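You operate a simulated robot arm through the tools that you are given. There is no shell and no other tool. Be economical: measure what you need, move in short steps, check, and stop when the job is done.

The job below is to be done with a simulated robot arm. You get a single attempt, and the scene is never put back.

## Task
Measure the black spacer and put the new spacer of that size in the small green tray.
Fine: the black spacer ends in the small grey tray; leave the caliper open.
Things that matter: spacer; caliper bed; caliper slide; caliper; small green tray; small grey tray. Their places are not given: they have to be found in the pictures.

It is judged by the outcome, as a careful person would: the job done as asked, and still so three seconds after it is handed in. It fails if anything else is knocked over, pushed out of place, dropped, spilled or broken.

## Robot
A 6-joint arm with a two-finger parallel gripper, fixed in place. Base frame: the origin is at the foot of the arm, x ahead of it, y to its left, z up; the work surface is at about z = 0. Lengths are in cm, angles in degrees, forces in N, time in s.
With the tool pointing down near the work surface it reaches from about 14 to 58 cm from the base axis. Its first joint turns from -66.0 to 66.0 degrees. Payload 2.1 kg.
The TCP is the grasp point between the finger pads, 3 cm short of the fingertips. In the tool frame z runs along the fingers and y along their closing line. The gripper opens to 9.4 cm. The fingers are 2.8 cm wide and 1 cm thick; the gripper's body (5 by 9.6 cm) begins 5.5 cm behind the TCP.
Orientation is that of the tool frame in the base frame, as a unit quaternion [w, x, y, z]. With the fingers straight down and closing along the base's y, the tool's x points along the base's -x, its y along +y and its z along -z.

## Interface
- The arm moves only by the tool servo_tool. Its argument "motion" is a list of rows, each an object of numbers (a shift or turn left out is 0, a gripper value left out holds the last): "tx", "ty", "tz": the shift along the tool's x, y, z in cm; "wx", "wy", "wz": the turn, a rotation vector about the tool's x, y, z in degrees. In form: [{"tx": .., "ty": .., "tz": .., "wx": .., "wy": .., "wz": ..}, ...]. A call has 1 to 20 rows; each row is the pose to reach, as a shift and turn from the pose commanded when the call began, along the tool's axes at that moment. "fingers" is the opening, from 0 (shut) to 1 (fully open), set as the call begins (left out, the last holds). Rows are played at 5 a second. More than 5 cm and 8.6 degrees between two rows, or a gripper value outside its range, and nothing of the call is played. A pose out of reach is approached as far as the arm can. The call stops where the force on the tool passes 60 N (or 10 N more than at its start, if that is more) or the arm is blocked; 0.2 s more then pass. The fingers move at their own pace (about 7.2 cm/s each) and stop on an object; they squeeze with about 40 N. The grip force told is the motor's: it shows also when the fingers shut on nothing. Time passes only in rows, and 0.2 s behind the last, so rows that repeat a pose let the fingers close. It gives the time, the measured TCP pose, the force on the tool (base axes), the opening and the grip force at its end, in the units of the frame above (readings bear some noise).
- Cameras (640 x 400 px; columns grow to the right, rows downward): "scene" is fixed at [6.41, -38.34, 47.85]; the picture's right is [0.67, -0.74, 0.00], its down [-0.45, -0.41, -0.79] and it looks along [0.59, 0.53, -0.61] (base axes); focal length 291 px, centre (320, 200). "wrist" rides on the gripper at [-3.7, 0, -5.8] in the tool frame; the picture's right is [0.00, -1.00, 0.00], its down [0.97, 0.00, -0.24] and it looks along [0.24, 0.00, 0.97] (tool axes); focal length 218 px, centre (320, 200).
- capture(camera): a new picture of that camera. It takes no simulated time.
- measure_at(camera, pixels): for up to 12 pixels [column, row] of the newest picture of that camera ("zoom" is the newest enlarged one), the place [x, y, z] in the base frame of the surface seen there, good to about 0.2 cm. It takes no simulated time.
- close_up(camera, box): a new picture of the part [left, top, right, bottom] of that camera's present view, enlarged. It takes no simulated time.
- close_job(): hands the job in; it is judged then, once.

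Work in short steps. Measure before you move; look again where a grasp or a placing could have gone wrong, and mend it. You have 80 turns and 38 pictures in all, those below and enlarged ones among them. Open the gripper and draw the arm clear of the work before you hand the job in, unless the task says otherwise; then end with one line.

The tools are called by a JSON object that holds its "api" and its "payload". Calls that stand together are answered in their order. servo_tool: Moves the arm, as the interface text tells. Its arguments: {"type":"object","properties":{"motion":{"type":"array","items":{"type":"object","properties":{"tx":{"type":"number"},"ty":{"type":"number"},"tz":{"type":"number"},"wx":{"type":"number"},"wy":{"type":"number"},"wz":{"type":"number"}}}},"fingers":{"type":"number"}},"required":["motion"]} The other tools are called the same way: capture (camera) takes a picture; measure_at (camera, pixels) gives the place of the surface under pixels of a picture; close_up (camera, box) takes an enlarged picture of a part of a camera's view; close_job () hands the job in.

At the start:

```text
time: 0.0
eef_pos: [32.68, -6.0, 28.7]
orientation: [0.001, 0.0, 1.0, 0.001]
ft_force: [-0.3, 0.0, 0.3]
width: 9.38
grip_force: 0.0
```

scene: 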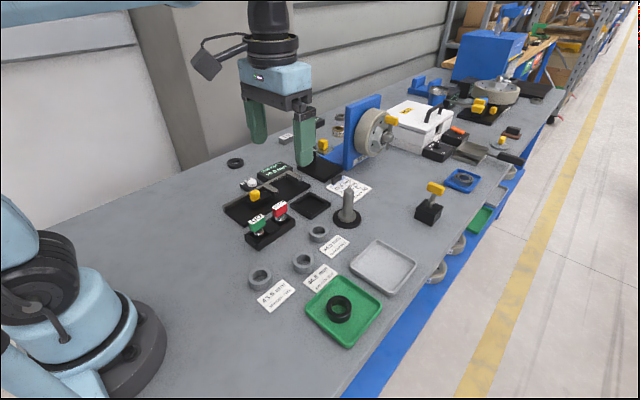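
wrist: 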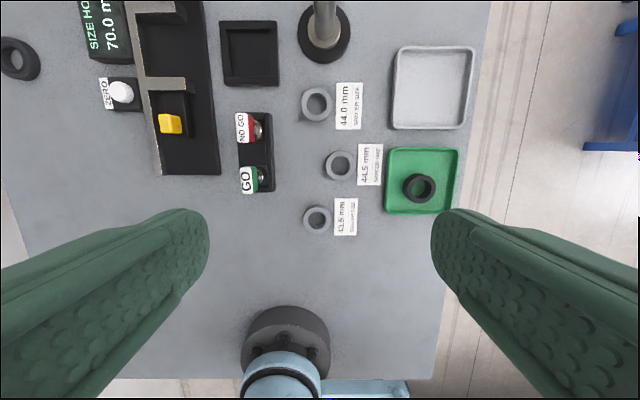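

I see a black spacer in the green tray (wrist 418,188), three labelled new spacers, and a caliper with a readout at the upper left. I take enlarged views to read the labels and the caliper.

{"api": "close_up", "payload": {"camera": "wrist", "box": [70, 0, 290, 200]}}

{"api": "close_up", "payload": {"camera": "wrist", "box": [290, 30, 490, 240]}}

{"api": "close_up", "payload": {"camera": "scene", "box": [210, 120, 430, 350]}}

{"api": "measure_at", "payload": {"camera": "wrist", "pixels": [[405, 188], [418, 203], [433, 187], [418, 173], [318, 103], [339, 165], [317, 219], [170, 124], [165, 86], [180, 150], [170, 10], [432, 88]]}}

```text
2.00 times, centred on (180, 100) of wrist
```

zoom: 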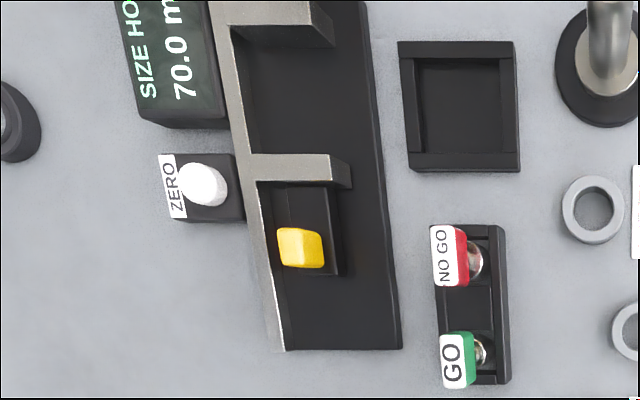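

```text
1.90 times, centred on (390, 135) of wrist
```

zoom: 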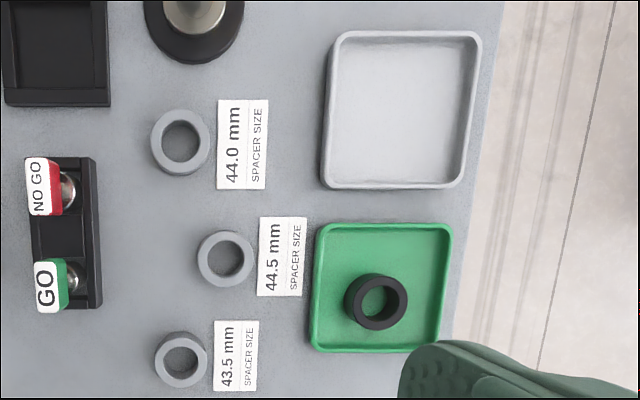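

```text
1.74 times, centred on (320, 235) of scene
```

zoom: 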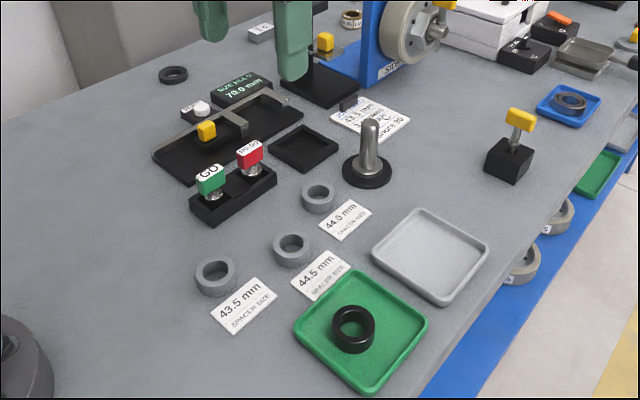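

```text
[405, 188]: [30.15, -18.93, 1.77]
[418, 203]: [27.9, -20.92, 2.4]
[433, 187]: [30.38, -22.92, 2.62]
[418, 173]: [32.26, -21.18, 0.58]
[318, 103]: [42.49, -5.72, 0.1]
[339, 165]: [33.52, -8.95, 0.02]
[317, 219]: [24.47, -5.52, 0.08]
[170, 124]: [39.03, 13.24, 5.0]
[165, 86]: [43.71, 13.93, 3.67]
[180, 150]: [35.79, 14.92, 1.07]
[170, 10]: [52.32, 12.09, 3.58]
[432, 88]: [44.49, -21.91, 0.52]
```

The labels read 44.0, 44.5 and 43.5 mm. Next I move over the caliper to read its display and the card.

{"api": "servo_tool", "payload": {"motion": [{"tx": -2, "ty": 4}, {"tx": -4, "ty": 8}, {"tx": -6, "ty": 12}, {"tx": -8, "ty": 15}]}}

{"api": "capture", "payload": {"camera": "wrist"}}

{"api": "close_up", "payload": {"camera": "scene", "box": [220, 130, 380, 250]}}

```text
time: 1.0
eef_pos: [40.97, 9.1, 28.83]
orientation: [0.002, 0.001, 1.0, 0.001]
ft_force: [0.1, 0.1, 0.1]
width: 9.39
grip_force: 0.0
```

```text
32 pictures are left
```

wrist: 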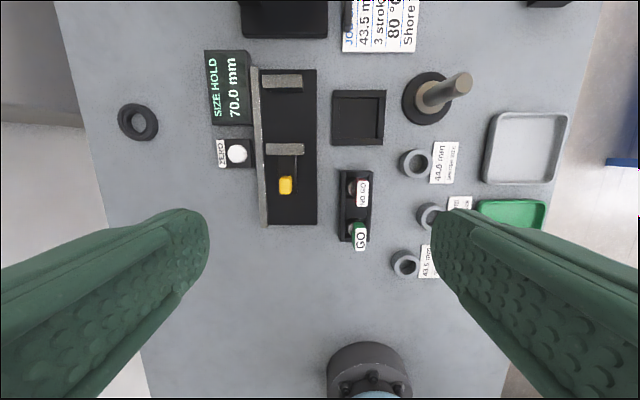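

```text
3.33 times, centred on (300, 190) of scene
```

zoom: 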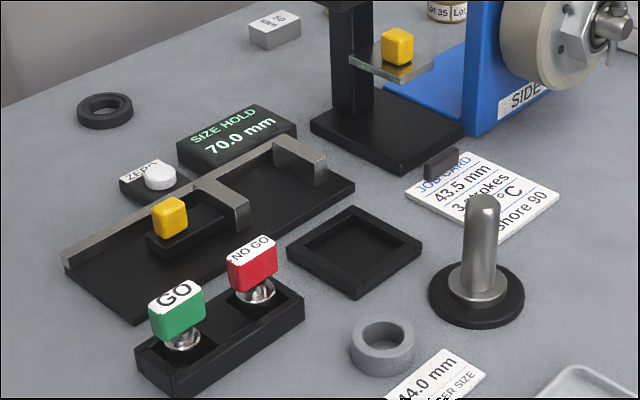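

The display reads "SIZE HOLD 70.0 mm". I measure the jaws, slide and knob, and the black bed, to learn the geometry and check whether 70.0 matches the real gap.

{"api": "measure_at", "payload": {"camera": "wrist", "pixels": [[282, 76], [282, 87], [282, 92], [287, 146], [287, 153], [267, 150], [302, 150], [286, 190], [258, 150], [310, 110], [290, 120], [238, 153]]}}

{"api": "close_up", "payload": {"camera": "wrist", "box": [200, 40, 340, 240]}}

```text
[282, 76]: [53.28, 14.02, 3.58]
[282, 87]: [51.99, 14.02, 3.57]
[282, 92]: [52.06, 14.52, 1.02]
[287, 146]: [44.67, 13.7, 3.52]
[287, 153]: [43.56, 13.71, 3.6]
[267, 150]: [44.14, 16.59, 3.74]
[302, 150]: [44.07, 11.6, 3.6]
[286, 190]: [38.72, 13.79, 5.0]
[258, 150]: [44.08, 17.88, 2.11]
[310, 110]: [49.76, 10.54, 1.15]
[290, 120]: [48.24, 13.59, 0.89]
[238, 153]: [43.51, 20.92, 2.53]
```

```text
2.00 times, centred on (270, 140) of wrist
```

zoom: 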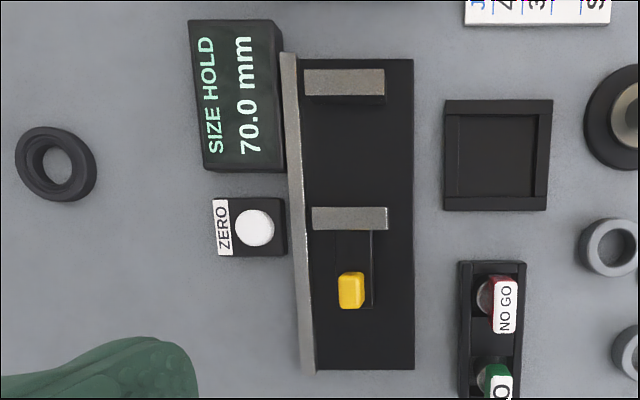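

The gap looks like about 7 cm, so the display is roughly right, but I will verify zero by closing it empty. First I locate the yellow knob's edges precisely.

{"api": "measure_at", "payload": {"camera": "zoom", "pixels": [[343, 290], [349, 290], [356, 290], [361, 290], [363, 285], [352, 275], [352, 280], [352, 303], [345, 303], [368, 290], [335, 290], [352, 250]]}}

```text
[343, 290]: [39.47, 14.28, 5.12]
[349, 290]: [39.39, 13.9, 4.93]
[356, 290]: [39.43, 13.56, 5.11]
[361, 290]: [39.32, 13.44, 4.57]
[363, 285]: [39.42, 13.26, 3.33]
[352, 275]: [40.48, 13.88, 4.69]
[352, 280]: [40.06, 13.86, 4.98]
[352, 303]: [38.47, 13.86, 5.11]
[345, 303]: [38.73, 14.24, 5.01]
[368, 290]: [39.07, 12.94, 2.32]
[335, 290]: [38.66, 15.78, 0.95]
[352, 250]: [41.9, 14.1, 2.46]
```

Knob centre is about (39.3, 13.9), top z 5.0. I descend over it with half-open fingers.

{"api": "servo_tool", "payload": {"motion": [{"tx": 1.65, "ty": 4.8}, {"tx": 1.65, "ty": 4.8, "tz": 4.5}, {"tx": 1.65, "ty": 4.8, "tz": 9}, {"tx": 1.65, "ty": 4.8, "tz": 13.5}, {"tx": 1.65, "ty": 4.8, "tz": 18}, {"tx": 1.65, "ty": 4.8, "tz": 20}], "fingers": 0.4}}

{"api": "capture", "payload": {"camera": "wrist"}}

```text
refused: row 1 steps farther than a row can; nothing moved
```

```text
29 pictures are left
```

wrist: 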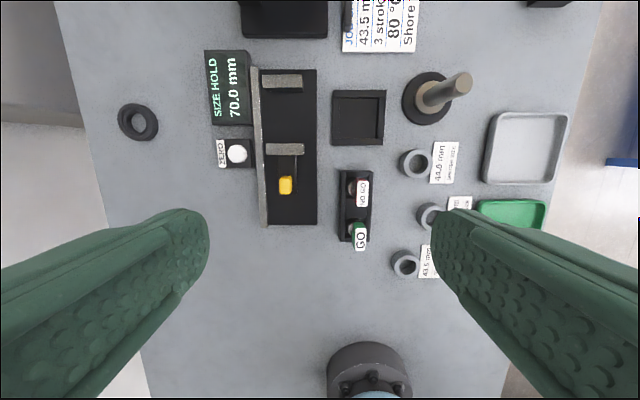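

The first row was slightly too long; I split it.

{"api": "servo_tool", "payload": {"motion": [{"tx": 0.8, "ty": 2.4}, {"tx": 1.65, "ty": 4.8}, {"tx": 1.65, "ty": 4.8, "tz": 4.5}, {"tx": 1.65, "ty": 4.8, "tz": 9}, {"tx": 1.65, "ty": 4.8, "tz": 13.5}, {"tx": 1.65, "ty": 4.8, "tz": 18}, {"tx": 1.65, "ty": 4.8, "tz": 20}], "fingers": 0.4}}

{"api": "capture", "payload": {"camera": "wrist"}}

```text
time: 2.6
eef_pos: [38.96, 14.08, 8.81]
orientation: [0.0, 0.0, 1.0, 0.0]
ft_force: [-0.1, -0.9, 0.0]
width: 3.76
grip_force: 0.1
```

```text
28 pictures are left
```

wrist: 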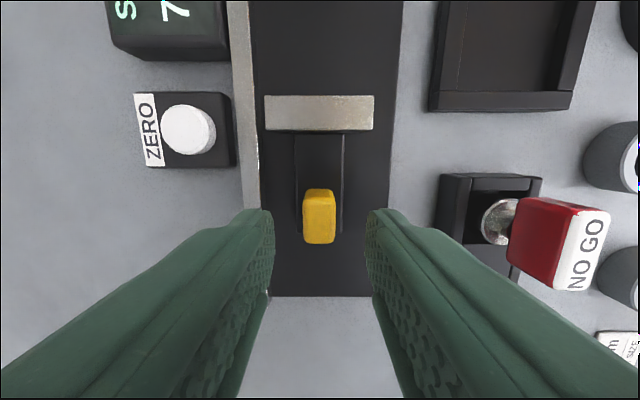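

The knob (319,215) is centred between the fingers. I lower 2.9 cm, then close on it.

{"api": "servo_tool", "payload": {"motion": [{"tz": 1.5, "tx": -0.3}, {"tz": 2.9, "tx": -0.3}]}}

{"api": "servo_tool", "payload": {"motion": [{}, {}, {}, {}], "fingers": 0.0}}

```text
time: 3.2
eef_pos: [39.29, 13.83, 5.73]
orientation: [0.001, 0.0, 1.0, 0.001]
ft_force: [-0.2, 0.1, -0.2]
width: 3.76
grip_force: 0.0
```

```text
time: 4.2
eef_pos: [39.2, 13.95, 5.81]
orientation: [0.001, 0.0, 1.0, 0.002]
ft_force: [1.4, 22.3, -16.7]
width: 1.56
grip_force: 45.0
```

Gripped at 1.56 cm with some side force; I relax it with a slight +y shift and slide the jaw forward empty in short steps.

{"api": "servo_tool", "payload": {"motion": [{"ty": 0.1}, {"tx": -1, "ty": 0.1}, {"tx": -2, "ty": 0.1}, {"tx": -3, "ty": 0.1}]}}

```text
time: 5.2
eef_pos: [42.38, 14.02, 5.74]
orientation: [0.0, 0.0, 1.0, 0.002]
ft_force: [-0.8, 18.3, -0.8]
width: 1.59
grip_force: 45.1
```

It slides freely. I continue to closed, slower towards the end.

{"api": "servo_tool", "payload": {"motion": [{"tx": -1, "ty": 0.1}, {"tx": -2, "ty": 0.1}, {"tx": -3, "ty": 0.1}, {"tx": -3.4, "ty": 0.1}, {"tx": -3.7, "ty": 0.1}, {"tx": -4.0, "ty": 0.1}, {"tx": -4.2, "ty": 0.1}, {"tx": -4.4, "ty": 0.1}]}}

{"api": "capture", "payload": {"camera": "wrist"}}

{"api": "close_up", "payload": {"camera": "scene", "box": [210, 130, 330, 240]}}

```text
time: 6.5
eef_pos: [45.52, 13.9, 5.8]
orientation: [-0.013, 0.0, 1.0, -0.002]
ft_force: [-9.1, -1.0, 2.6]
width: 0.01
grip_force: 33.2
stopped in row 6: the force on the tool passed its limit (the readings are from after the stop); the commanded pose is now the measured one
```

```text
27 pictures are left
```

wrist: 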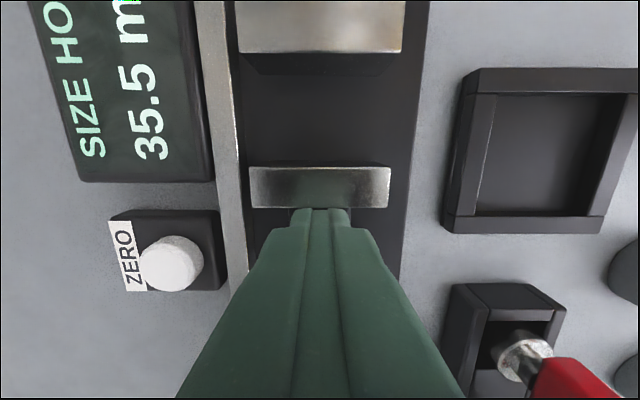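

```text
3.64 times, centred on (270, 185) of scene
```

zoom: 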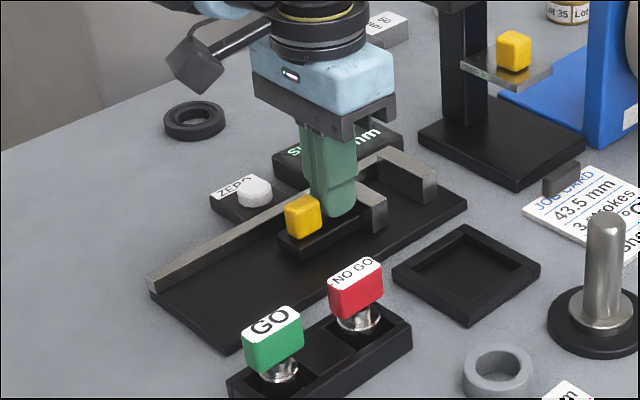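

The fingers slipped off the knob and are now shut between knob and jaw (display 35.5). From here they can push the jaw from behind, so I continue forward in small steps.

{"api": "servo_tool", "payload": {"motion": [{"tx": -0.5}, {"tx": -1}, {"tx": -1.5}, {"tx": -2}]}}

{"api": "capture", "payload": {"camera": "wrist"}}

```text
time: 7.0
eef_pos: [45.5, 14.0, 5.82]
orientation: [-0.027, -0.001, 1.0, -0.004]
ft_force: [-9.6, -2.4, 3.3]
width: 0.03
grip_force: 33.1
stopped in row 2: the force on the tool passed its limit (the readings are from after the stop); the commanded pose is now the measured one
```

```text
25 pictures are left
```

wrist: 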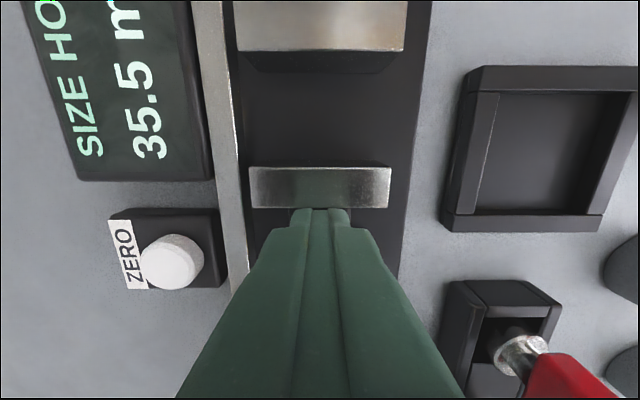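

The slide is at its closed stop at 35.5 mm, so the caliper cannot be zeroed by closing; its range appears to be 35.5–70.0. I level the tool (3° tilt) and push the knob back from its front face, to open it.

{"api": "servo_tool", "payload": {"motion": [{"tx": 0.3, "wy": -3.1}]}}

{"api": "servo_tool", "payload": {"motion": [{"tx": 0.5}, {"tx": 1.0}, {"tx": 1.5}]}}

{"api": "capture", "payload": {"camera": "wrist"}}

```text
time: 7.4
eef_pos: [45.51, 13.86, 5.92]
orientation: [0.002, -0.001, 1.0, -0.004]
ft_force: [-2.0, -0.2, -0.3]
width: 0.01
grip_force: 32.6
```

```text
time: 8.2
eef_pos: [43.79, 13.98, 5.87]
orientation: [0.001, 0.0, 1.0, -0.003]
ft_force: [1.1, -1.1, 0.4]
width: 0.0
grip_force: 32.9
```

```text
24 pictures are left
```

wrist: 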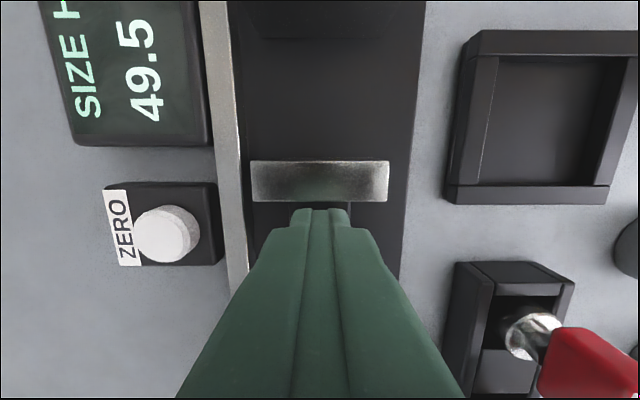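

It opens easily, and the display follows (49.5). I push back a further 2.0 cm to about 69–70, then lift.

{"api": "servo_tool", "payload": {"motion": [{"tx": 0.7}, {"tx": 1.4}, {"tx": 2.0}]}}

{"api": "servo_tool", "payload": {"motion": [{"tx": -0.5}, {"tx": -0.5, "tz": -4}, {"tx": -0.5, "tz": -8}, {"tx": -0.5, "tz": -12}, {"tx": 3, "tz": -15}, {"tx": 6, "tz": -16, "ty": -3.5}, {"tx": 9, "ty": -7, "tz": -16}, {"tx": 11, "ty": -11, "tz": -16}, {"tx": 13.5, "ty": -15, "tz": -16}, {"tx": 13.5, "ty": -19, "tz": -16}, {"tx": 14, "ty": -23, "tz": -16}], "fingers": 1.0}}

{"api": "capture", "payload": {"camera": "wrist"}}

```text
time: 9.0
eef_pos: [41.77, 13.92, 5.8]
orientation: [0.002, -0.001, 1.0, -0.004]
ft_force: [1.8, 1.4, 0.0]
width: 0.0
grip_force: 32.8
```

```text
time: 11.4
eef_pos: [27.62, -9.2, 21.92]
orientation: [0.001, -0.002, 1.0, -0.003]
ft_force: [-0.2, -0.5, 0.2]
width: 9.37
grip_force: 0.0
```

```text
23 pictures are left
```

wrist: 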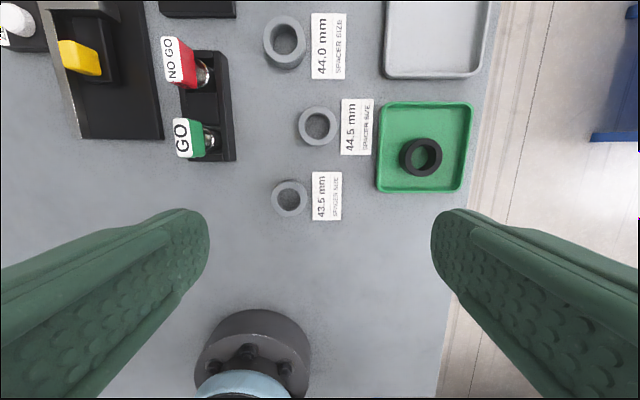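

Now I measure the black spacer and the green tray.

{"api": "measure_at", "payload": {"camera": "wrist", "pixels": [[403, 157], [438, 157], [420, 140], [420, 173], [421, 157], [410, 145], [434, 168], [390, 120], [378, 150], [470, 150], [425, 103], [425, 190]]}}

{"api": "close_up", "payload": {"camera": "wrist", "box": [360, 90, 490, 200]}}

```text
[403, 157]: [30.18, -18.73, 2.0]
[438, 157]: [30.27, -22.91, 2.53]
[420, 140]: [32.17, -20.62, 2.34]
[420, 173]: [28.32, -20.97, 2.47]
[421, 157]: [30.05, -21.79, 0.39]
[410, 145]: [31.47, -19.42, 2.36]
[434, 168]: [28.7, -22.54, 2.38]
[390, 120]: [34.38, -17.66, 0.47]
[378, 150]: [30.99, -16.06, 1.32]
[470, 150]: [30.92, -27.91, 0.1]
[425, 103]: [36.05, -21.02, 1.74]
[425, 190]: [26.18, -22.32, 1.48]
```

```text
3.64 times, centred on (425, 145) of wrist
```

zoom: 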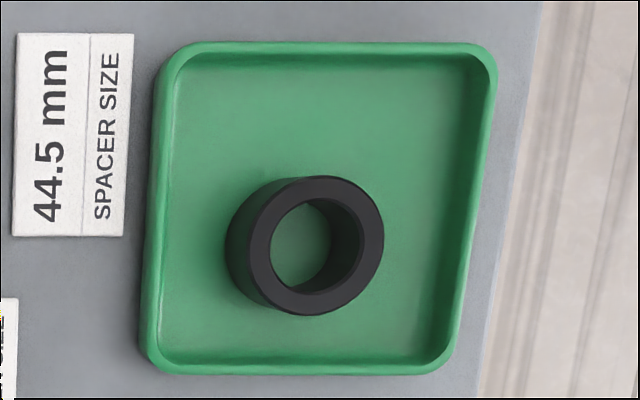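

Black spacer: centre about (30.25, -20.85), top z 2.45, in the tray (floor ~0.4). I go above it with the opening at 0.6 so the fingers fit inside the tray.

{"api": "servo_tool", "payload": {"motion": [{"tx": -1, "ty": -4}, {"tx": -2, "ty": -8}, {"tx": -2.6, "ty": -11.65}, {"tx": -2.6, "ty": -11.65, "tz": 4.5}, {"tx": -2.6, "ty": -11.65, "tz": 9}, {"tx": -2.6, "ty": -11.65, "tz": 13}, {"tx": -2.6, "ty": -11.65, "tz": 14}], "fingers": 0.6}}

{"api": "capture", "payload": {"camera": "wrist"}}

```text
time: 13.0
eef_pos: [30.44, -20.65, 8.05]
orientation: [0.002, 0.0, 1.0, -0.004]
ft_force: [0.4, -0.9, -0.6]
width: 5.66
grip_force: 0.0
```

```text
21 pictures are left
```

wrist: 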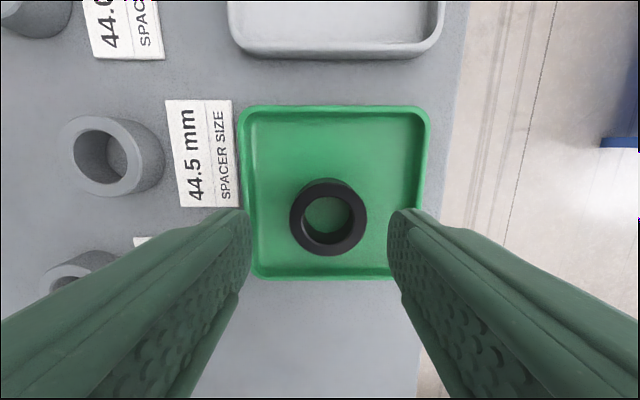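

The spacer (328,217) is slightly right of centre; I measure its edges once more from here.

{"api": "measure_at", "payload": {"camera": "wrist", "pixels": [[296, 212], [363, 212], [330, 184], [328, 248], [300, 230], [358, 230], [242, 190], [420, 190], [250, 190], [330, 270], [330, 278], [330, 110]]}}

```text
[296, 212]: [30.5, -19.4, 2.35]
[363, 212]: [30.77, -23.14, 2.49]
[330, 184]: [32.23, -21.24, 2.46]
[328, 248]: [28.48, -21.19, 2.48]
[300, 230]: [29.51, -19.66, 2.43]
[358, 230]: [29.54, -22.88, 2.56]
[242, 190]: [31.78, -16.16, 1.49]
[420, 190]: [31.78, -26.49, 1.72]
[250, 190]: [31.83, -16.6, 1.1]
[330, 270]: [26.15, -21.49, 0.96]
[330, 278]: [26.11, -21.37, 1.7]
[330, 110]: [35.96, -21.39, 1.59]
```

The centre is (30.35, -21.25). I correct y by -0.4, descend to z 3.9, and grip.

{"api": "servo_tool", "payload": {"motion": [{"ty": -0.4, "tz": 1}, {"ty": -0.4, "tz": 2.5}, {"ty": -0.4, "tz": 4.0}]}}

{"api": "servo_tool", "payload": {"motion": [{}, {}, {}, {}], "fingers": 0.0}}

```text
time: 13.8
eef_pos: [30.49, -21.28, 4.03]
orientation: [0.002, -0.001, 1.0, -0.004]
ft_force: [-0.5, 0.5, 0.6]
width: 5.63
grip_force: 0.0
```

```text
time: 14.8
eef_pos: [30.44, -21.16, 3.99]
orientation: [0.002, -0.001, 1.0, -0.003]
ft_force: [0.5, -0.4, 0.4]
width: 4.27
grip_force: 39.7
```

Gripped (≈4.27 cm). I lift to z≈16 and check the hold, then carry it towards the caliper.

{"api": "servo_tool", "payload": {"motion": [{"tz": -2}, {"tz": -5}, {"tz": -9}, {"tz": -12}, {"tz": -12, "tx": -1.8, "ty": 3.4}, {"tz": -12, "tx": -3.6, "ty": 6.8}, {"tz": -12, "tx": -5.4, "ty": 10.2}, {"tz": -12, "tx": -7.2, "ty": 13.6}, {"tz": -12, "tx": -9, "ty": 17}, {"tz": -12, "tx": -10.8, "ty": 20.4}, {"tz": -12, "tx": -12.6, "ty": 23.8}, {"tz": -12, "tx": -14.4, "ty": 27.2}, {"tz": -12, "tx": -16.2, "ty": 30.6}, {"tz": -12, "tx": -17.5, "ty": 34.4}]}}

{"api": "capture", "payload": {"camera": "wrist"}}

{"api": "capture", "payload": {"camera": "scene"}}

```text
time: 17.8
eef_pos: [48.09, 13.53, 15.82]
orientation: [0.003, -0.001, 1.0, -0.003]
ft_force: [-0.3, -0.3, -1.7]
width: 4.29
grip_force: 39.3
```

```text
20 pictures are left
```

wrist: 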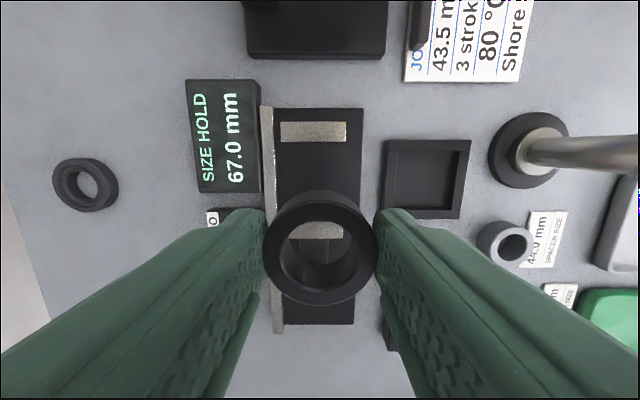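

```text
19 pictures are left
```

scene: 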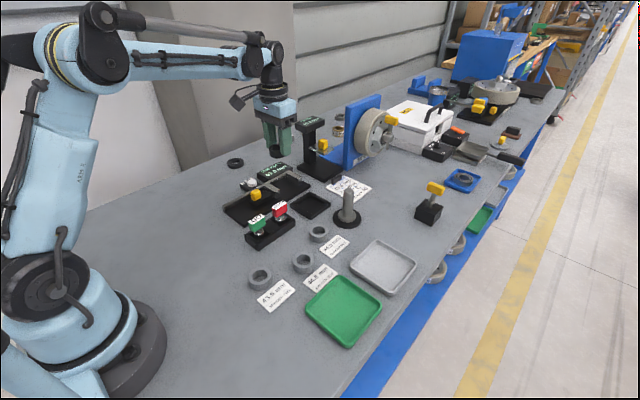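

The spacer is held; the caliper stands at 67.0. I measure the jaws, rail and the stand in front before lowering.

{"api": "measure_at", "payload": {"camera": "wrist", "pixels": [[315, 137], [315, 142], [284, 132], [345, 132], [267, 150], [273, 150], [320, 226], [355, 170], [320, 52], [320, 20], [320, 197], [320, 297]]}}

{"api": "measure_at", "payload": {"camera": "scene", "pixels": [[313, 118], [313, 135], [325, 148], [305, 158], [302, 120], [325, 175]]}}

```text
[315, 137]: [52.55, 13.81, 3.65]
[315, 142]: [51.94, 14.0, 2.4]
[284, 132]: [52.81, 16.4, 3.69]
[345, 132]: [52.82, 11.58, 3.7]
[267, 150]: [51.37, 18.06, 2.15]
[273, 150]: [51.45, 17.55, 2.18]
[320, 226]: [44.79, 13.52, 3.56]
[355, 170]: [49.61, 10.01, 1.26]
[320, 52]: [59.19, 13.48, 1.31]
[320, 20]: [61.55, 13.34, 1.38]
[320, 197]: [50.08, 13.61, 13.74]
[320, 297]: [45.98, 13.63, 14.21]
```

```text
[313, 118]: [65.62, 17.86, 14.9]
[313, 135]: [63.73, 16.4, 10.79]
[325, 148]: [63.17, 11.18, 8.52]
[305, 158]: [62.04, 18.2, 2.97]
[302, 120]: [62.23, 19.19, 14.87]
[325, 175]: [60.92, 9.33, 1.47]
```

Fixed jaw face x≈51.95, slide face ≈45.2, bed top ≈1.1, rail inner y≈17.5. I shift to x≈49.1, y≈13 and lower, watching the force near contact.

{"api": "servo_tool", "payload": {"motion": [{"tx": -1.1, "ty": -0.3}, {"tx": -1.1, "ty": -0.3, "tz": 3.5}, {"tx": -1.1, "ty": -0.3, "tz": 7}, {"tx": -1.1, "ty": -0.3, "tz": 9.5}, {"tx": -1.1, "ty": -0.3, "tz": 10.5}, {"tx": -1.1, "ty": -0.3, "tz": 10.9}]}}

{"api": "servo_tool", "payload": {"motion": [{"tz": 0.1}, {"tz": 0.2}]}}

```text
time: 19.2
eef_pos: [49.21, 12.94, 4.96]
orientation: [0.002, 0.0, 1.0, -0.003]
ft_force: [-0.1, 0.0, -2.2]
width: 4.26
grip_force: 40.4
```

```text
time: 19.8
eef_pos: [49.15, 13.03, 4.71]
orientation: [0.002, -0.001, 1.0, -0.004]
ft_force: [0.3, 0.5, -1.1]
width: 4.26
grip_force: 39.5
```

No contact force yet; a little lower.

{"api": "servo_tool", "payload": {"motion": [{"tz": 0.1}, {"tz": 0.2}, {"tz": 0.2}]}}

```text
time: 20.6
eef_pos: [49.12, 12.92, 4.62]
orientation: [0.001, -0.001, 1.0, -0.004]
ft_force: [1.2, 0.0, 13.8]
width: 4.24
grip_force: 40.2
```

Contact (about 14 N up): the spacer is on the bed. I open to 5.4 cm, well short of the rail, and lift off.

{"api": "servo_tool", "payload": {"motion": [{"tz": -0.1}, {"tz": -0.1}, {"tz": -0.1}], "fingers": 0.57}}

{"api": "servo_tool", "payload": {"motion": [{"tz": -1}, {"tz": -3}, {"tz": -5}, {"tz": -5, "tx": 4.5}]}}

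{"api": "capture", "payload": {"camera": "wrist"}}

```text
time: 21.4
eef_pos: [49.06, 13.01, 4.65]
orientation: [0.001, -0.001, 1.0, -0.004]
ft_force: [-0.6, -0.1, -0.4]
width: 5.36
grip_force: 0.1
```

```text
time: 22.4
eef_pos: [44.52, 13.34, 9.68]
orientation: [0.001, -0.001, 1.0, -0.003]
ft_force: [0.8, 0.0, 0.0]
width: 5.36
grip_force: 0.1
```

```text
18 pictures are left
```

wrist: 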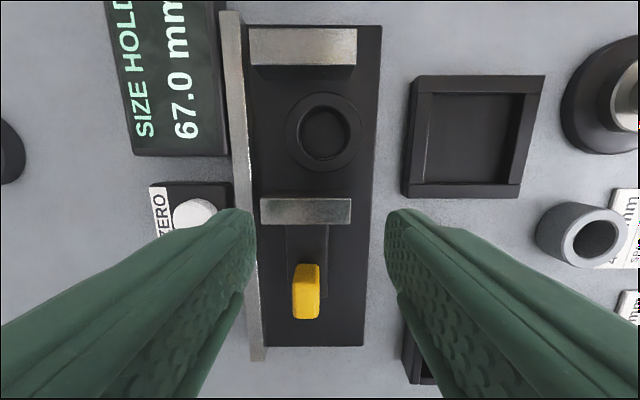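

The spacer sits flat between the jaws. I close the fingers and come down behind the yellow knob (x≈39.6, y≈13.9) to push it forward.

{"api": "servo_tool", "payload": {"motion": [{"tx": 3, "ty": 0.4}, {"tx": 6, "ty": 0.8}, {"tx": 8.2, "ty": 0.8}, {"tx": 8.2, "ty": 0.8, "tz": 2}, {"tx": 8.2, "ty": 0.8, "tz": 3.9}], "fingers": 0.0}}

{"api": "capture", "payload": {"camera": "wrist"}}

```text
time: 23.6
eef_pos: [36.27, 13.93, 5.75]
orientation: [0.002, -0.001, 1.0, -0.004]
ft_force: [0.8, 1.3, 0.0]
width: 0.01
grip_force: 33.0
```

```text
17 pictures are left
```

wrist: 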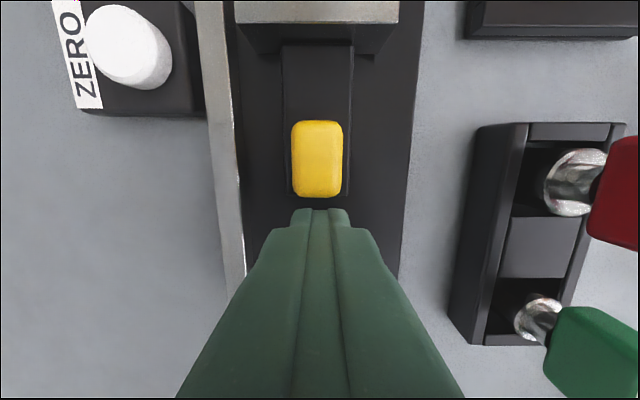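

Aligned behind the knob. I push forward 2.7 cm, then in small steps.

{"api": "servo_tool", "payload": {"motion": [{"tx": -0.8}, {"tx": -1.4}, {"tx": -1.9}, {"tx": -2.4}, {"tx": -2.7}]}}

{"api": "servo_tool", "payload": {"motion": [{"tx": -0.2}, {"tx": -0.4}]}}

```text
time: 24.8
eef_pos: [39.06, 13.79, 5.7]
orientation: [0.002, 0.0, 1.0, -0.003]
ft_force: [-0.2, -1.2, 0.0]
width: 0.03
grip_force: 32.7
```

```text
time: 25.4
eef_pos: [39.31, 13.85, 5.82]
orientation: [-0.002, -0.002, 1.0, -0.004]
ft_force: [-27.5, -2.1, -8.6]
width: 0.01
grip_force: 32.6
```

Force rose to 27 N: the spacer is clamped. I back off slightly and read the display.

{"api": "servo_tool", "payload": {"motion": [{"tx": 0.1}, {"tx": 0.1}]}}

{"api": "close_up", "payload": {"camera": "scene", "box": [220, 140, 330, 230]}}

```text
time: 26.0
eef_pos: [39.31, 13.87, 5.79]
orientation: [-0.001, -0.002, 1.0, -0.004]
ft_force: [-24.9, 5.4, -9.8]
width: 0.0
grip_force: 32.9
```

```text
4.44 times, centred on (275, 185) of scene
```

zoom: 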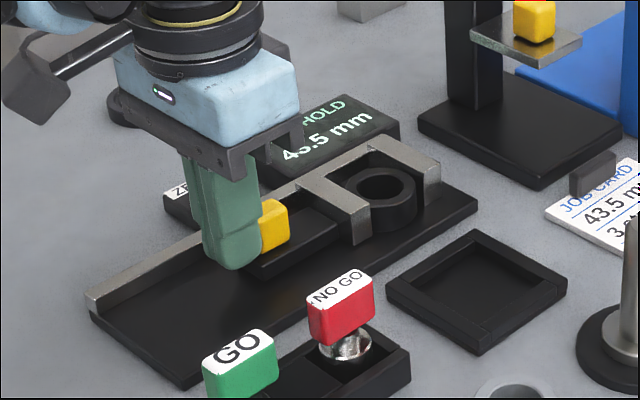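

It appears to read 43.5 mm, partly hidden. I back off, lift, and read it clearly from the wrist.

{"api": "servo_tool", "payload": {"motion": [{"tx": 0.8}, {"tx": 1.2}, {"tx": 1.2, "tz": -4}, {"tx": -2, "tz": -8}, {"tx": -5, "tz": -9}]}}

{"api": "capture", "payload": {"camera": "wrist"}}

```text
refused: row 4 steps farther than a row can; nothing moved
```

```text
15 pictures are left
```

wrist: 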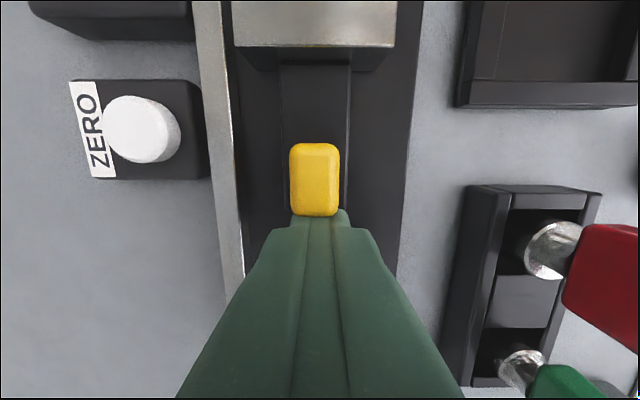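

One row was too long; I repeat it with shorter rows.

{"api": "servo_tool", "payload": {"motion": [{"tx": 0.8}, {"tx": 1.2}, {"tx": 1.2, "tz": -4}, {"tx": -1, "tz": -7}, {"tx": -4, "tz": -9}, {"tx": -5, "tz": -9}]}}

{"api": "capture", "payload": {"camera": "wrist"}}

```text
time: 27.4
eef_pos: [44.42, 13.82, 14.95]
orientation: [0.002, -0.001, 1.0, -0.002]
ft_force: [-0.3, -0.3, -0.6]
width: 0.0
grip_force: 33.0
```

```text
14 pictures are left
```

wrist: 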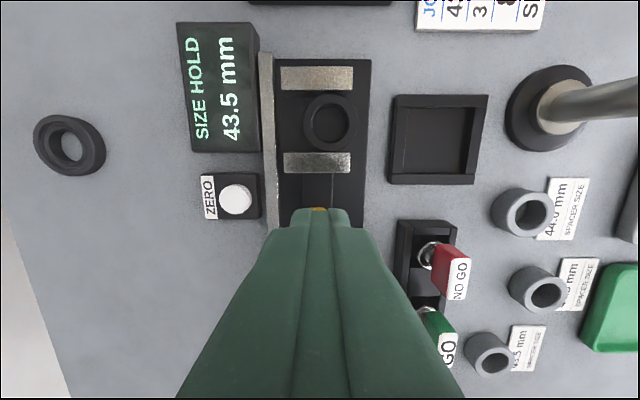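

The display reads 43.5 mm. I now grip the knob (now about x 41.95) and pull the slide back to open the caliper.

{"api": "servo_tool", "payload": {"motion": [{"tx": 2.5, "ty": 0.1}, {"tx": 2.5, "ty": 0.1, "tz": 4}, {"tx": 2.5, "ty": 0.1, "tz": 7}, {"tx": 2.5, "ty": 0.1, "tz": 9.1}], "fingers": 0.4}}

{"api": "servo_tool", "payload": {"motion": [{}, {}, {}], "fingers": 0.0}}

{"api": "servo_tool", "payload": {"motion": [{"tx": 0.5}, {"tx": 1.2}, {"tx": 1.9}, {"tx": 2.55}]}}

{"api": "capture", "payload": {"camera": "wrist"}}

```text
time: 28.4
eef_pos: [41.9, 13.68, 5.46]
orientation: [0.002, 0.0, 1.0, -0.004]
ft_force: [-0.5, -0.2, -0.4]
width: 3.76
grip_force: 0.1
```

```text
time: 29.2
eef_pos: [41.8, 13.95, 5.47]
orientation: [0.002, -0.004, 1.0, 0.001]
ft_force: [0.0, 30.4, -14.8]
width: 1.56
grip_force: 45.2
```

```text
time: 30.2
eef_pos: [39.37, 14.0, 5.55]
orientation: [0.001, -0.001, 1.0, -0.001]
ft_force: [4.8, 26.0, -37.3]
width: 1.53
grip_force: 45.5
```

```text
13 pictures are left
```

wrist: 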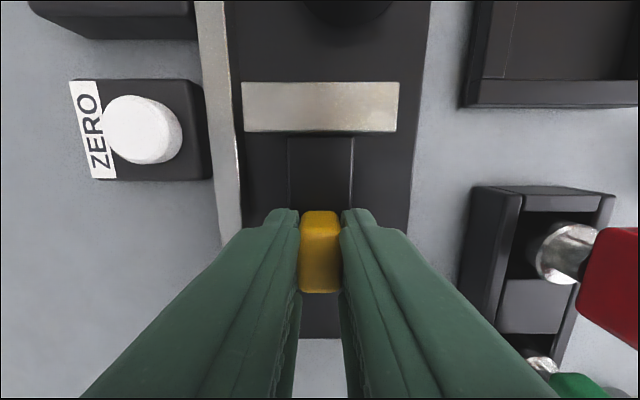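

The slide is open. I release, lift, and move above the spacer (expected about x 49.8, y 13).

{"api": "servo_tool", "payload": {"motion": [{}, {}], "fingers": 0.35}}

{"api": "servo_tool", "payload": {"motion": [{"tz": -3}, {"tz": -6.5}, {"tz": -8.5, "tx": -2}, {"tz": -8.5, "tx": -5}], "fingers": 0.57}}

{"api": "capture", "payload": {"camera": "wrist"}}

```text
time: 30.8
eef_pos: [39.32, 13.85, 5.58]
orientation: [0.001, -0.001, 1.0, -0.004]
ft_force: [-0.4, 1.1, 0.3]
width: 3.3
grip_force: 0.1
```

```text
time: 31.8
eef_pos: [44.3, 14.14, 14.34]
orientation: [0.002, -0.001, 1.0, -0.003]
ft_force: [-0.5, 0.0, 0.0]
width: 5.35
grip_force: 0.1
```

```text
12 pictures are left
```

wrist: 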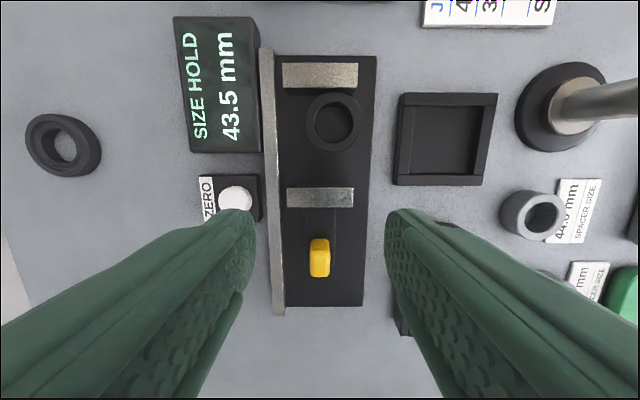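

The jaws are open and the display holds 43.5. I measure the spacer for the regrasp.

{"api": "measure_at", "payload": {"camera": "wrist", "pixels": [[311, 120], [357, 120], [335, 98], [334, 144], [318, 105], [352, 105], [318, 138], [350, 138]]}}

```text
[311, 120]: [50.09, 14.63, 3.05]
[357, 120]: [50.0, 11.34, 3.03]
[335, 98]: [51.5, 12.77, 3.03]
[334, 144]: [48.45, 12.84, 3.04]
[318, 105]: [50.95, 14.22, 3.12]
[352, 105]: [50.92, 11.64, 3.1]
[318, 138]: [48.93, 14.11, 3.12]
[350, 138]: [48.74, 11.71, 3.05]
```

Centre (49.85, 12.95), top 3.05. I move over it and descend.

{"api": "servo_tool", "payload": {"motion": [{"tx": -3, "ty": -0.5}, {"tx": -5.5, "ty": -1}, {"tx": -5.5, "ty": -1, "tz": 3}, {"tx": -5.5, "ty": -1, "tz": 6}, {"tx": -5.5, "ty": -1, "tz": 8.5}, {"tx": -5.5, "ty": -1, "tz": 9.4}]}}

{"api": "servo_tool", "payload": {"motion": [{}, {}, {}, {}], "fingers": 0.0}}

```text
time: 33.2
eef_pos: [49.72, 12.93, 4.67]
orientation: [0.002, -0.001, 1.0, -0.004]
ft_force: [-0.6, -0.1, -0.4]
width: 5.36
grip_force: 0.1
```

```text
time: 34.2
eef_pos: [49.81, 12.87, 4.82]
orientation: [0.002, 0.0, 1.0, -0.003]
ft_force: [-0.2, 0.2, -1.0]
width: 4.28
grip_force: 39.9
```

Regripped (4.28). I measure the grey tray rim in the scene picture before carrying.

{"api": "measure_at", "payload": {"camera": "scene", "pixels": [[350, 262], [382, 241], [416, 262], [388, 296], [383, 265], [260, 275], [250, 277], [271, 277], [303, 258]]}}

```text
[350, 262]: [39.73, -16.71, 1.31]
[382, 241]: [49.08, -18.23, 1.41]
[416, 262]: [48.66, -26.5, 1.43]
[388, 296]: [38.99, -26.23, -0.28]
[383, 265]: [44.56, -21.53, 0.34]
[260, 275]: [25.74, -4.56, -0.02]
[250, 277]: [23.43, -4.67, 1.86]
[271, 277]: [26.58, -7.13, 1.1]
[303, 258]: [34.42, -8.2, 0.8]
```

Tray centre is about (44.3, -21.6). I check the height of the post on the path.

{"api": "measure_at", "payload": {"camera": "scene", "pixels": [[348, 191], [348, 196], [347, 218], [280, 208], [258, 222]]}}

{"api": "servo_tool", "payload": {"motion": [{"tz": -1}, {"tz": -4}, {"tz": -8}, {"tz": -12}, {"tz": -15}]}}

```text
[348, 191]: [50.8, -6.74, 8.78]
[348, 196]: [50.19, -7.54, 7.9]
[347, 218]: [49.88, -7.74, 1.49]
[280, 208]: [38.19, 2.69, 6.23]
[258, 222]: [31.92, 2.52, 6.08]
```

```text
time: 35.4
eef_pos: [49.77, 13.04, 19.85]
orientation: [0.001, 0.0, 1.0, -0.004]
ft_force: [0.1, -0.3, -1.5]
width: 4.29
grip_force: 39.8
```

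The post is 9 cm high, so z≈20 clears it. I carry to above the grey tray and lower to near the floor.

{"api": "servo_tool", "payload": {"motion": [{"tx": 0.6, "ty": -4}, {"tx": 1.2, "ty": -8}, {"tx": 1.8, "ty": -12}, {"tx": 2.4, "ty": -16}, {"tx": 3.0, "ty": -20}, {"tx": 3.6, "ty": -24}, {"tx": 4.2, "ty": -28}, {"tx": 4.8, "ty": -32}, {"tx": 5.4, "ty": -34.5}, {"tx": 5.4, "ty": -34.5, "tz": 4}, {"tx": 5.4, "ty": -34.5, "tz": 8}, {"tx": 5.4, "ty": -34.5, "tz": 12}, {"tx": 5.4, "ty": -34.5, "tz": 14}, {"tx": 5.4, "ty": -34.5, "tz": 15}]}}

{"api": "servo_tool", "payload": {"motion": [{"tz": 0.3}, {"tz": 0.6}]}}

```text
time: 38.4
eef_pos: [44.7, -21.57, 4.79]
orientation: [0.002, 0.0, 1.0, -0.003]
ft_force: [-0.3, -0.1, -2.2]
width: 4.27
grip_force: 40.3
```

```text
time: 39.0
eef_pos: [44.54, -21.51, 4.33]
orientation: [0.002, -0.001, 1.0, -0.004]
ft_force: [0.1, -0.4, -0.9]
width: 4.26
grip_force: 40.0
```

Not touching yet; lower in 0.15 steps.

{"api": "servo_tool", "payload": {"motion": [{"tz": 0.15}, {"tz": 0.3}]}}

```text
time: 39.6
eef_pos: [44.51, -21.5, 4.23]
orientation: [0.002, -0.001, 1.0, -0.003]
ft_force: [1.3, -1.0, 34.3]
width: 4.25
grip_force: 40.0
```

In contact. I relieve, release, lift, and move towards the 43.5 mm spacer near (24.5, -5.5).

{"api": "servo_tool", "payload": {"motion": [{"tz": -0.2}, {"tz": -0.2}, {"tz": -0.2}], "fingers": 0.57}}

{"api": "servo_tool", "payload": {"motion": [{"tz": -1.5}, {"tz": -5}, {"tz": -9}, {"tz": -12}, {"tz": -12, "tx": 3.5, "ty": 3}, {"tz": -12, "tx": 7, "ty": 6}, {"tz": -12, "tx": 10.5, "ty": 9}, {"tz": -12, "tx": 14, "ty": 12}, {"tz": -12, "tx": 17.5, "ty": 14.5}, {"tz": -12, "tx": 20, "ty": 16}]}}

{"api": "capture", "payload": {"camera": "wrist"}}

```text
time: 40.4
eef_pos: [44.42, -21.56, 4.3]
orientation: [0.002, 0.0, 1.0, -0.003]
ft_force: [0.6, 0.8, 0.9]
width: 5.37
grip_force: 0.0
```

```text
time: 42.6
eef_pos: [24.63, -5.57, 16.01]
orientation: [0.002, -0.001, 1.0, -0.003]
ft_force: [-0.5, 0.3, -0.3]
width: 5.37
grip_force: 0.0
```

```text
11 pictures are left
```

wrist: 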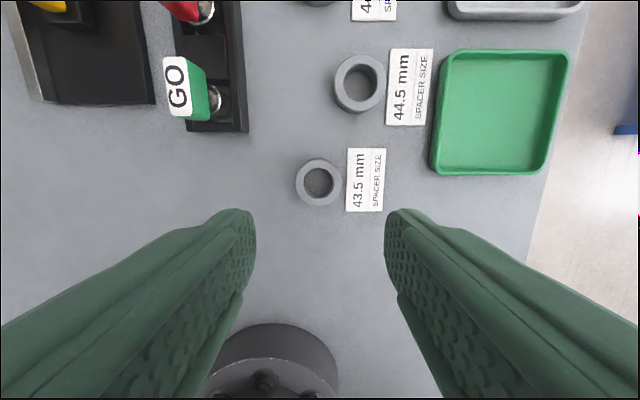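

I measure the 43.5 mm spacer (318,182) and its label's edge.

{"api": "measure_at", "payload": {"camera": "wrist", "pixels": [[299, 178], [339, 178], [319, 162], [319, 202], [304, 168], [334, 168], [320, 180], [348, 180], [450, 110], [545, 110], [500, 60], [495, 165]]}}

```text
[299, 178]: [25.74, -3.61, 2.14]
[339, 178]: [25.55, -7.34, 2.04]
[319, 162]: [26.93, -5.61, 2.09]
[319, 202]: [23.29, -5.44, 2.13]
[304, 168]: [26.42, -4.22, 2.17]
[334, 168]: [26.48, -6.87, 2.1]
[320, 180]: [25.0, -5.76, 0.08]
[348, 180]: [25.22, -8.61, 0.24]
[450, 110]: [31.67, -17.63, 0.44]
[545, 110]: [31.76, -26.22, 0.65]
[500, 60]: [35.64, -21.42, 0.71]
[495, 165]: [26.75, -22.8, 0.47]
```

Centre (25.1, -5.5), top 2.1. I descend to z≈3.75 (tips stay above the label) and grip.

{"api": "servo_tool", "payload": {"motion": [{"tx": -0.5, "tz": 4}, {"tx": -0.5, "tz": 8}, {"tx": -0.5, "tz": 10.5}, {"tx": -0.5, "tz": 12.2}], "fingers": 0.54}}

{"api": "servo_tool", "payload": {"motion": [{}, {}, {}, {}], "fingers": 0.0}}

```text
time: 43.6
eef_pos: [25.02, -5.67, 3.91]
orientation: [0.003, -0.001, 1.0, -0.004]
ft_force: [0.0, 0.0, -0.4]
width: 5.08
grip_force: 0.1
```

```text
time: 44.6
eef_pos: [25.07, -5.61, 3.94]
orientation: [0.002, -0.001, 1.0, -0.004]
ft_force: [0.4, -0.3, 0.4]
width: 4.3
grip_force: 39.9
```

Gripped at 4.30 versus ~4.27 for the black one. I lift and carry above the green tray, taking more width readings.

{"api": "servo_tool", "payload": {"motion": [{"tz": -2}, {"tz": -5}, {"tz": -8}]}}

{"api": "servo_tool", "payload": {"motion": [{"tx": -1.5, "ty": -3.9}, {"tx": -3, "ty": -7.8}, {"tx": -4.5, "ty": -11.7}, {"tx": -6, "ty": -15.7}]}}

{"api": "servo_tool", "payload": {"motion": [{}]}}

{"api": "servo_tool", "payload": {"motion": [{}]}}

{"api": "capture", "payload": {"camera": "wrist"}}

```text
time: 45.4
eef_pos: [24.94, -5.52, 11.84]
orientation: [0.002, 0.0, 1.0, -0.004]
ft_force: [1.2, -0.2, -0.3]
width: 4.29
grip_force: 40.4
```

```text
time: 46.4
eef_pos: [31.04, -21.3, 12.4]
orientation: [0.001, -0.001, 1.0, -0.005]
ft_force: [-0.3, 0.2, -1.1]
width: 4.33
grip_force: 40.3
```

```text
time: 46.8
eef_pos: [31.02, -21.23, 12.33]
orientation: [0.002, 0.0, 1.0, -0.004]
ft_force: [0.7, 0.1, -1.0]
width: 4.31
grip_force: 40.2
```

```text
time: 47.2
eef_pos: [31.0, -21.27, 12.37]
orientation: [0.002, -0.001, 1.0, -0.003]
ft_force: [-0.9, 0.3, -1.6]
width: 4.28
grip_force: 40.2
```

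```text
10 pictures are left
```

wrist: 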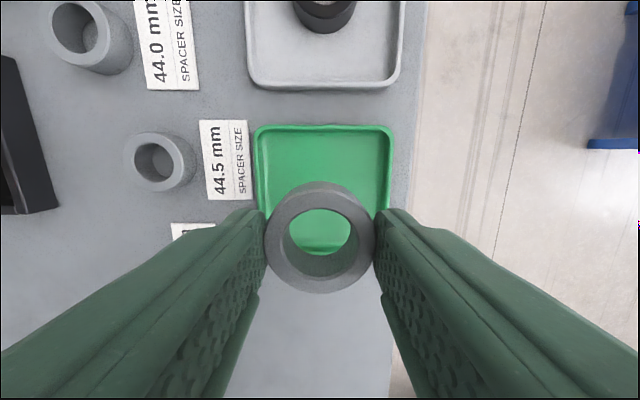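

The 43.5 mm one is the smallest on offer and the closest match to the black spacer, agreeing with the caliper. I lower it into the green tray.

{"api": "servo_tool", "payload": {"motion": [{"tz": 3}, {"tz": 5.5}, {"tz": 7}, {"tz": 7.7}]}}

{"api": "servo_tool", "payload": {"motion": [{"tz": 0.15}, {"tz": 0.3}]}}

```text
time: 48.2
eef_pos: [31.08, -21.23, 4.51]
orientation: [0.002, -0.002, 1.0, -0.003]
ft_force: [-0.3, 0.6, -1.3]
width: 4.29
grip_force: 39.8
```

```text
time: 48.8
eef_pos: [31.11, -21.31, 4.15]
orientation: [0.002, -0.001, 1.0, -0.003]
ft_force: [0.0, 0.5, 35.3]
width: 4.3
grip_force: 39.4
```

It touches the floor. I relieve, release, lift away, and look.

{"api": "servo_tool", "payload": {"motion": [{"tz": -0.15}, {"tz": -0.15}, {"tz": -0.15}], "fingers": 0.57}}

{"api": "servo_tool", "payload": {"motion": [{"tz": -1.5}, {"tz": -5}, {"tz": -9}, {"tz": -13}, {"tz": -17}, {"tz": -19, "ty": 3.5}, {"tz": -20, "ty": 7}, {"tz": -20, "ty": 11}]}}

{"api": "capture", "payload": {"camera": "wrist"}}

{"api": "capture", "payload": {"camera": "scene"}}

```text
time: 49.6
eef_pos: [31.03, -21.36, 4.22]
orientation: [0.002, -0.001, 1.0, -0.003]
ft_force: [-0.2, -0.6, 0.2]
width: 5.37
grip_force: 0.1
```

```text
time: 51.4
eef_pos: [30.79, -10.07, 24.19]
orientation: [0.002, 0.0, 1.0, -0.004]
ft_force: [-0.7, -0.1, 0.2]
width: 5.37
grip_force: 0.2
```

```text
9 pictures are left
```

wrist: 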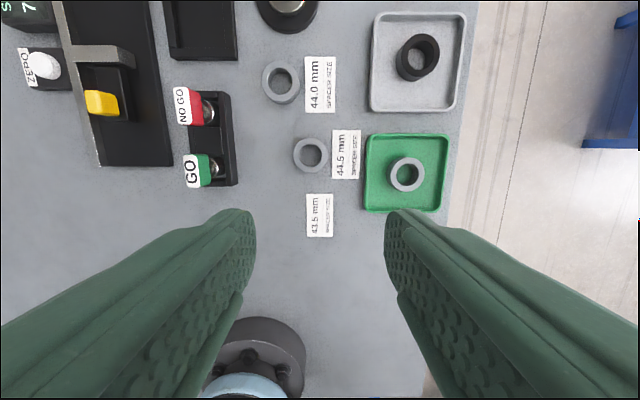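

```text
8 pictures are left
```

scene: 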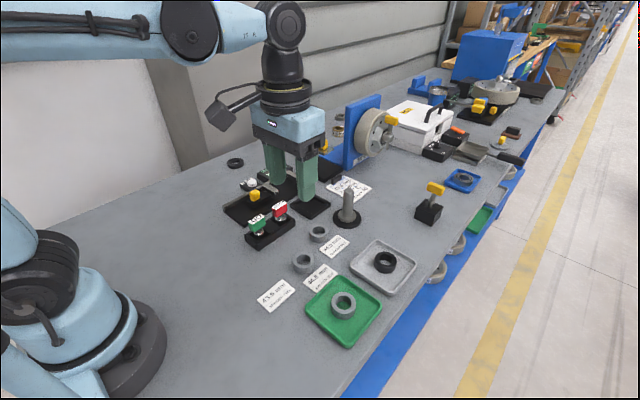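

The grey 43.5 mm spacer lies in the green tray (407,174), the black one in the grey tray (418,57), and the caliper is open. I open the gripper fully, then hand in.

{"api": "servo_tool", "payload": {"motion": [{}, {}, {}], "fingers": 1.0}}

{"api": "close_job", "payload": {}}

```text
time: 52.2
eef_pos: [30.98, -10.05, 24.29]
orientation: [0.002, 0.0, 1.0, -0.004]
ft_force: [0.1, 0.0, 0.8]
width: 9.41
grip_force: 0.0
```

```text
The job is handed in.
```

The black spacer measured 43.5 mm on the caliper, whose zero I couldn't check because its slide stops at 35.5 mm; the new 43.5 mm spacer is in the small green tray, the black one is in the small grey tray, and the caliper is open.
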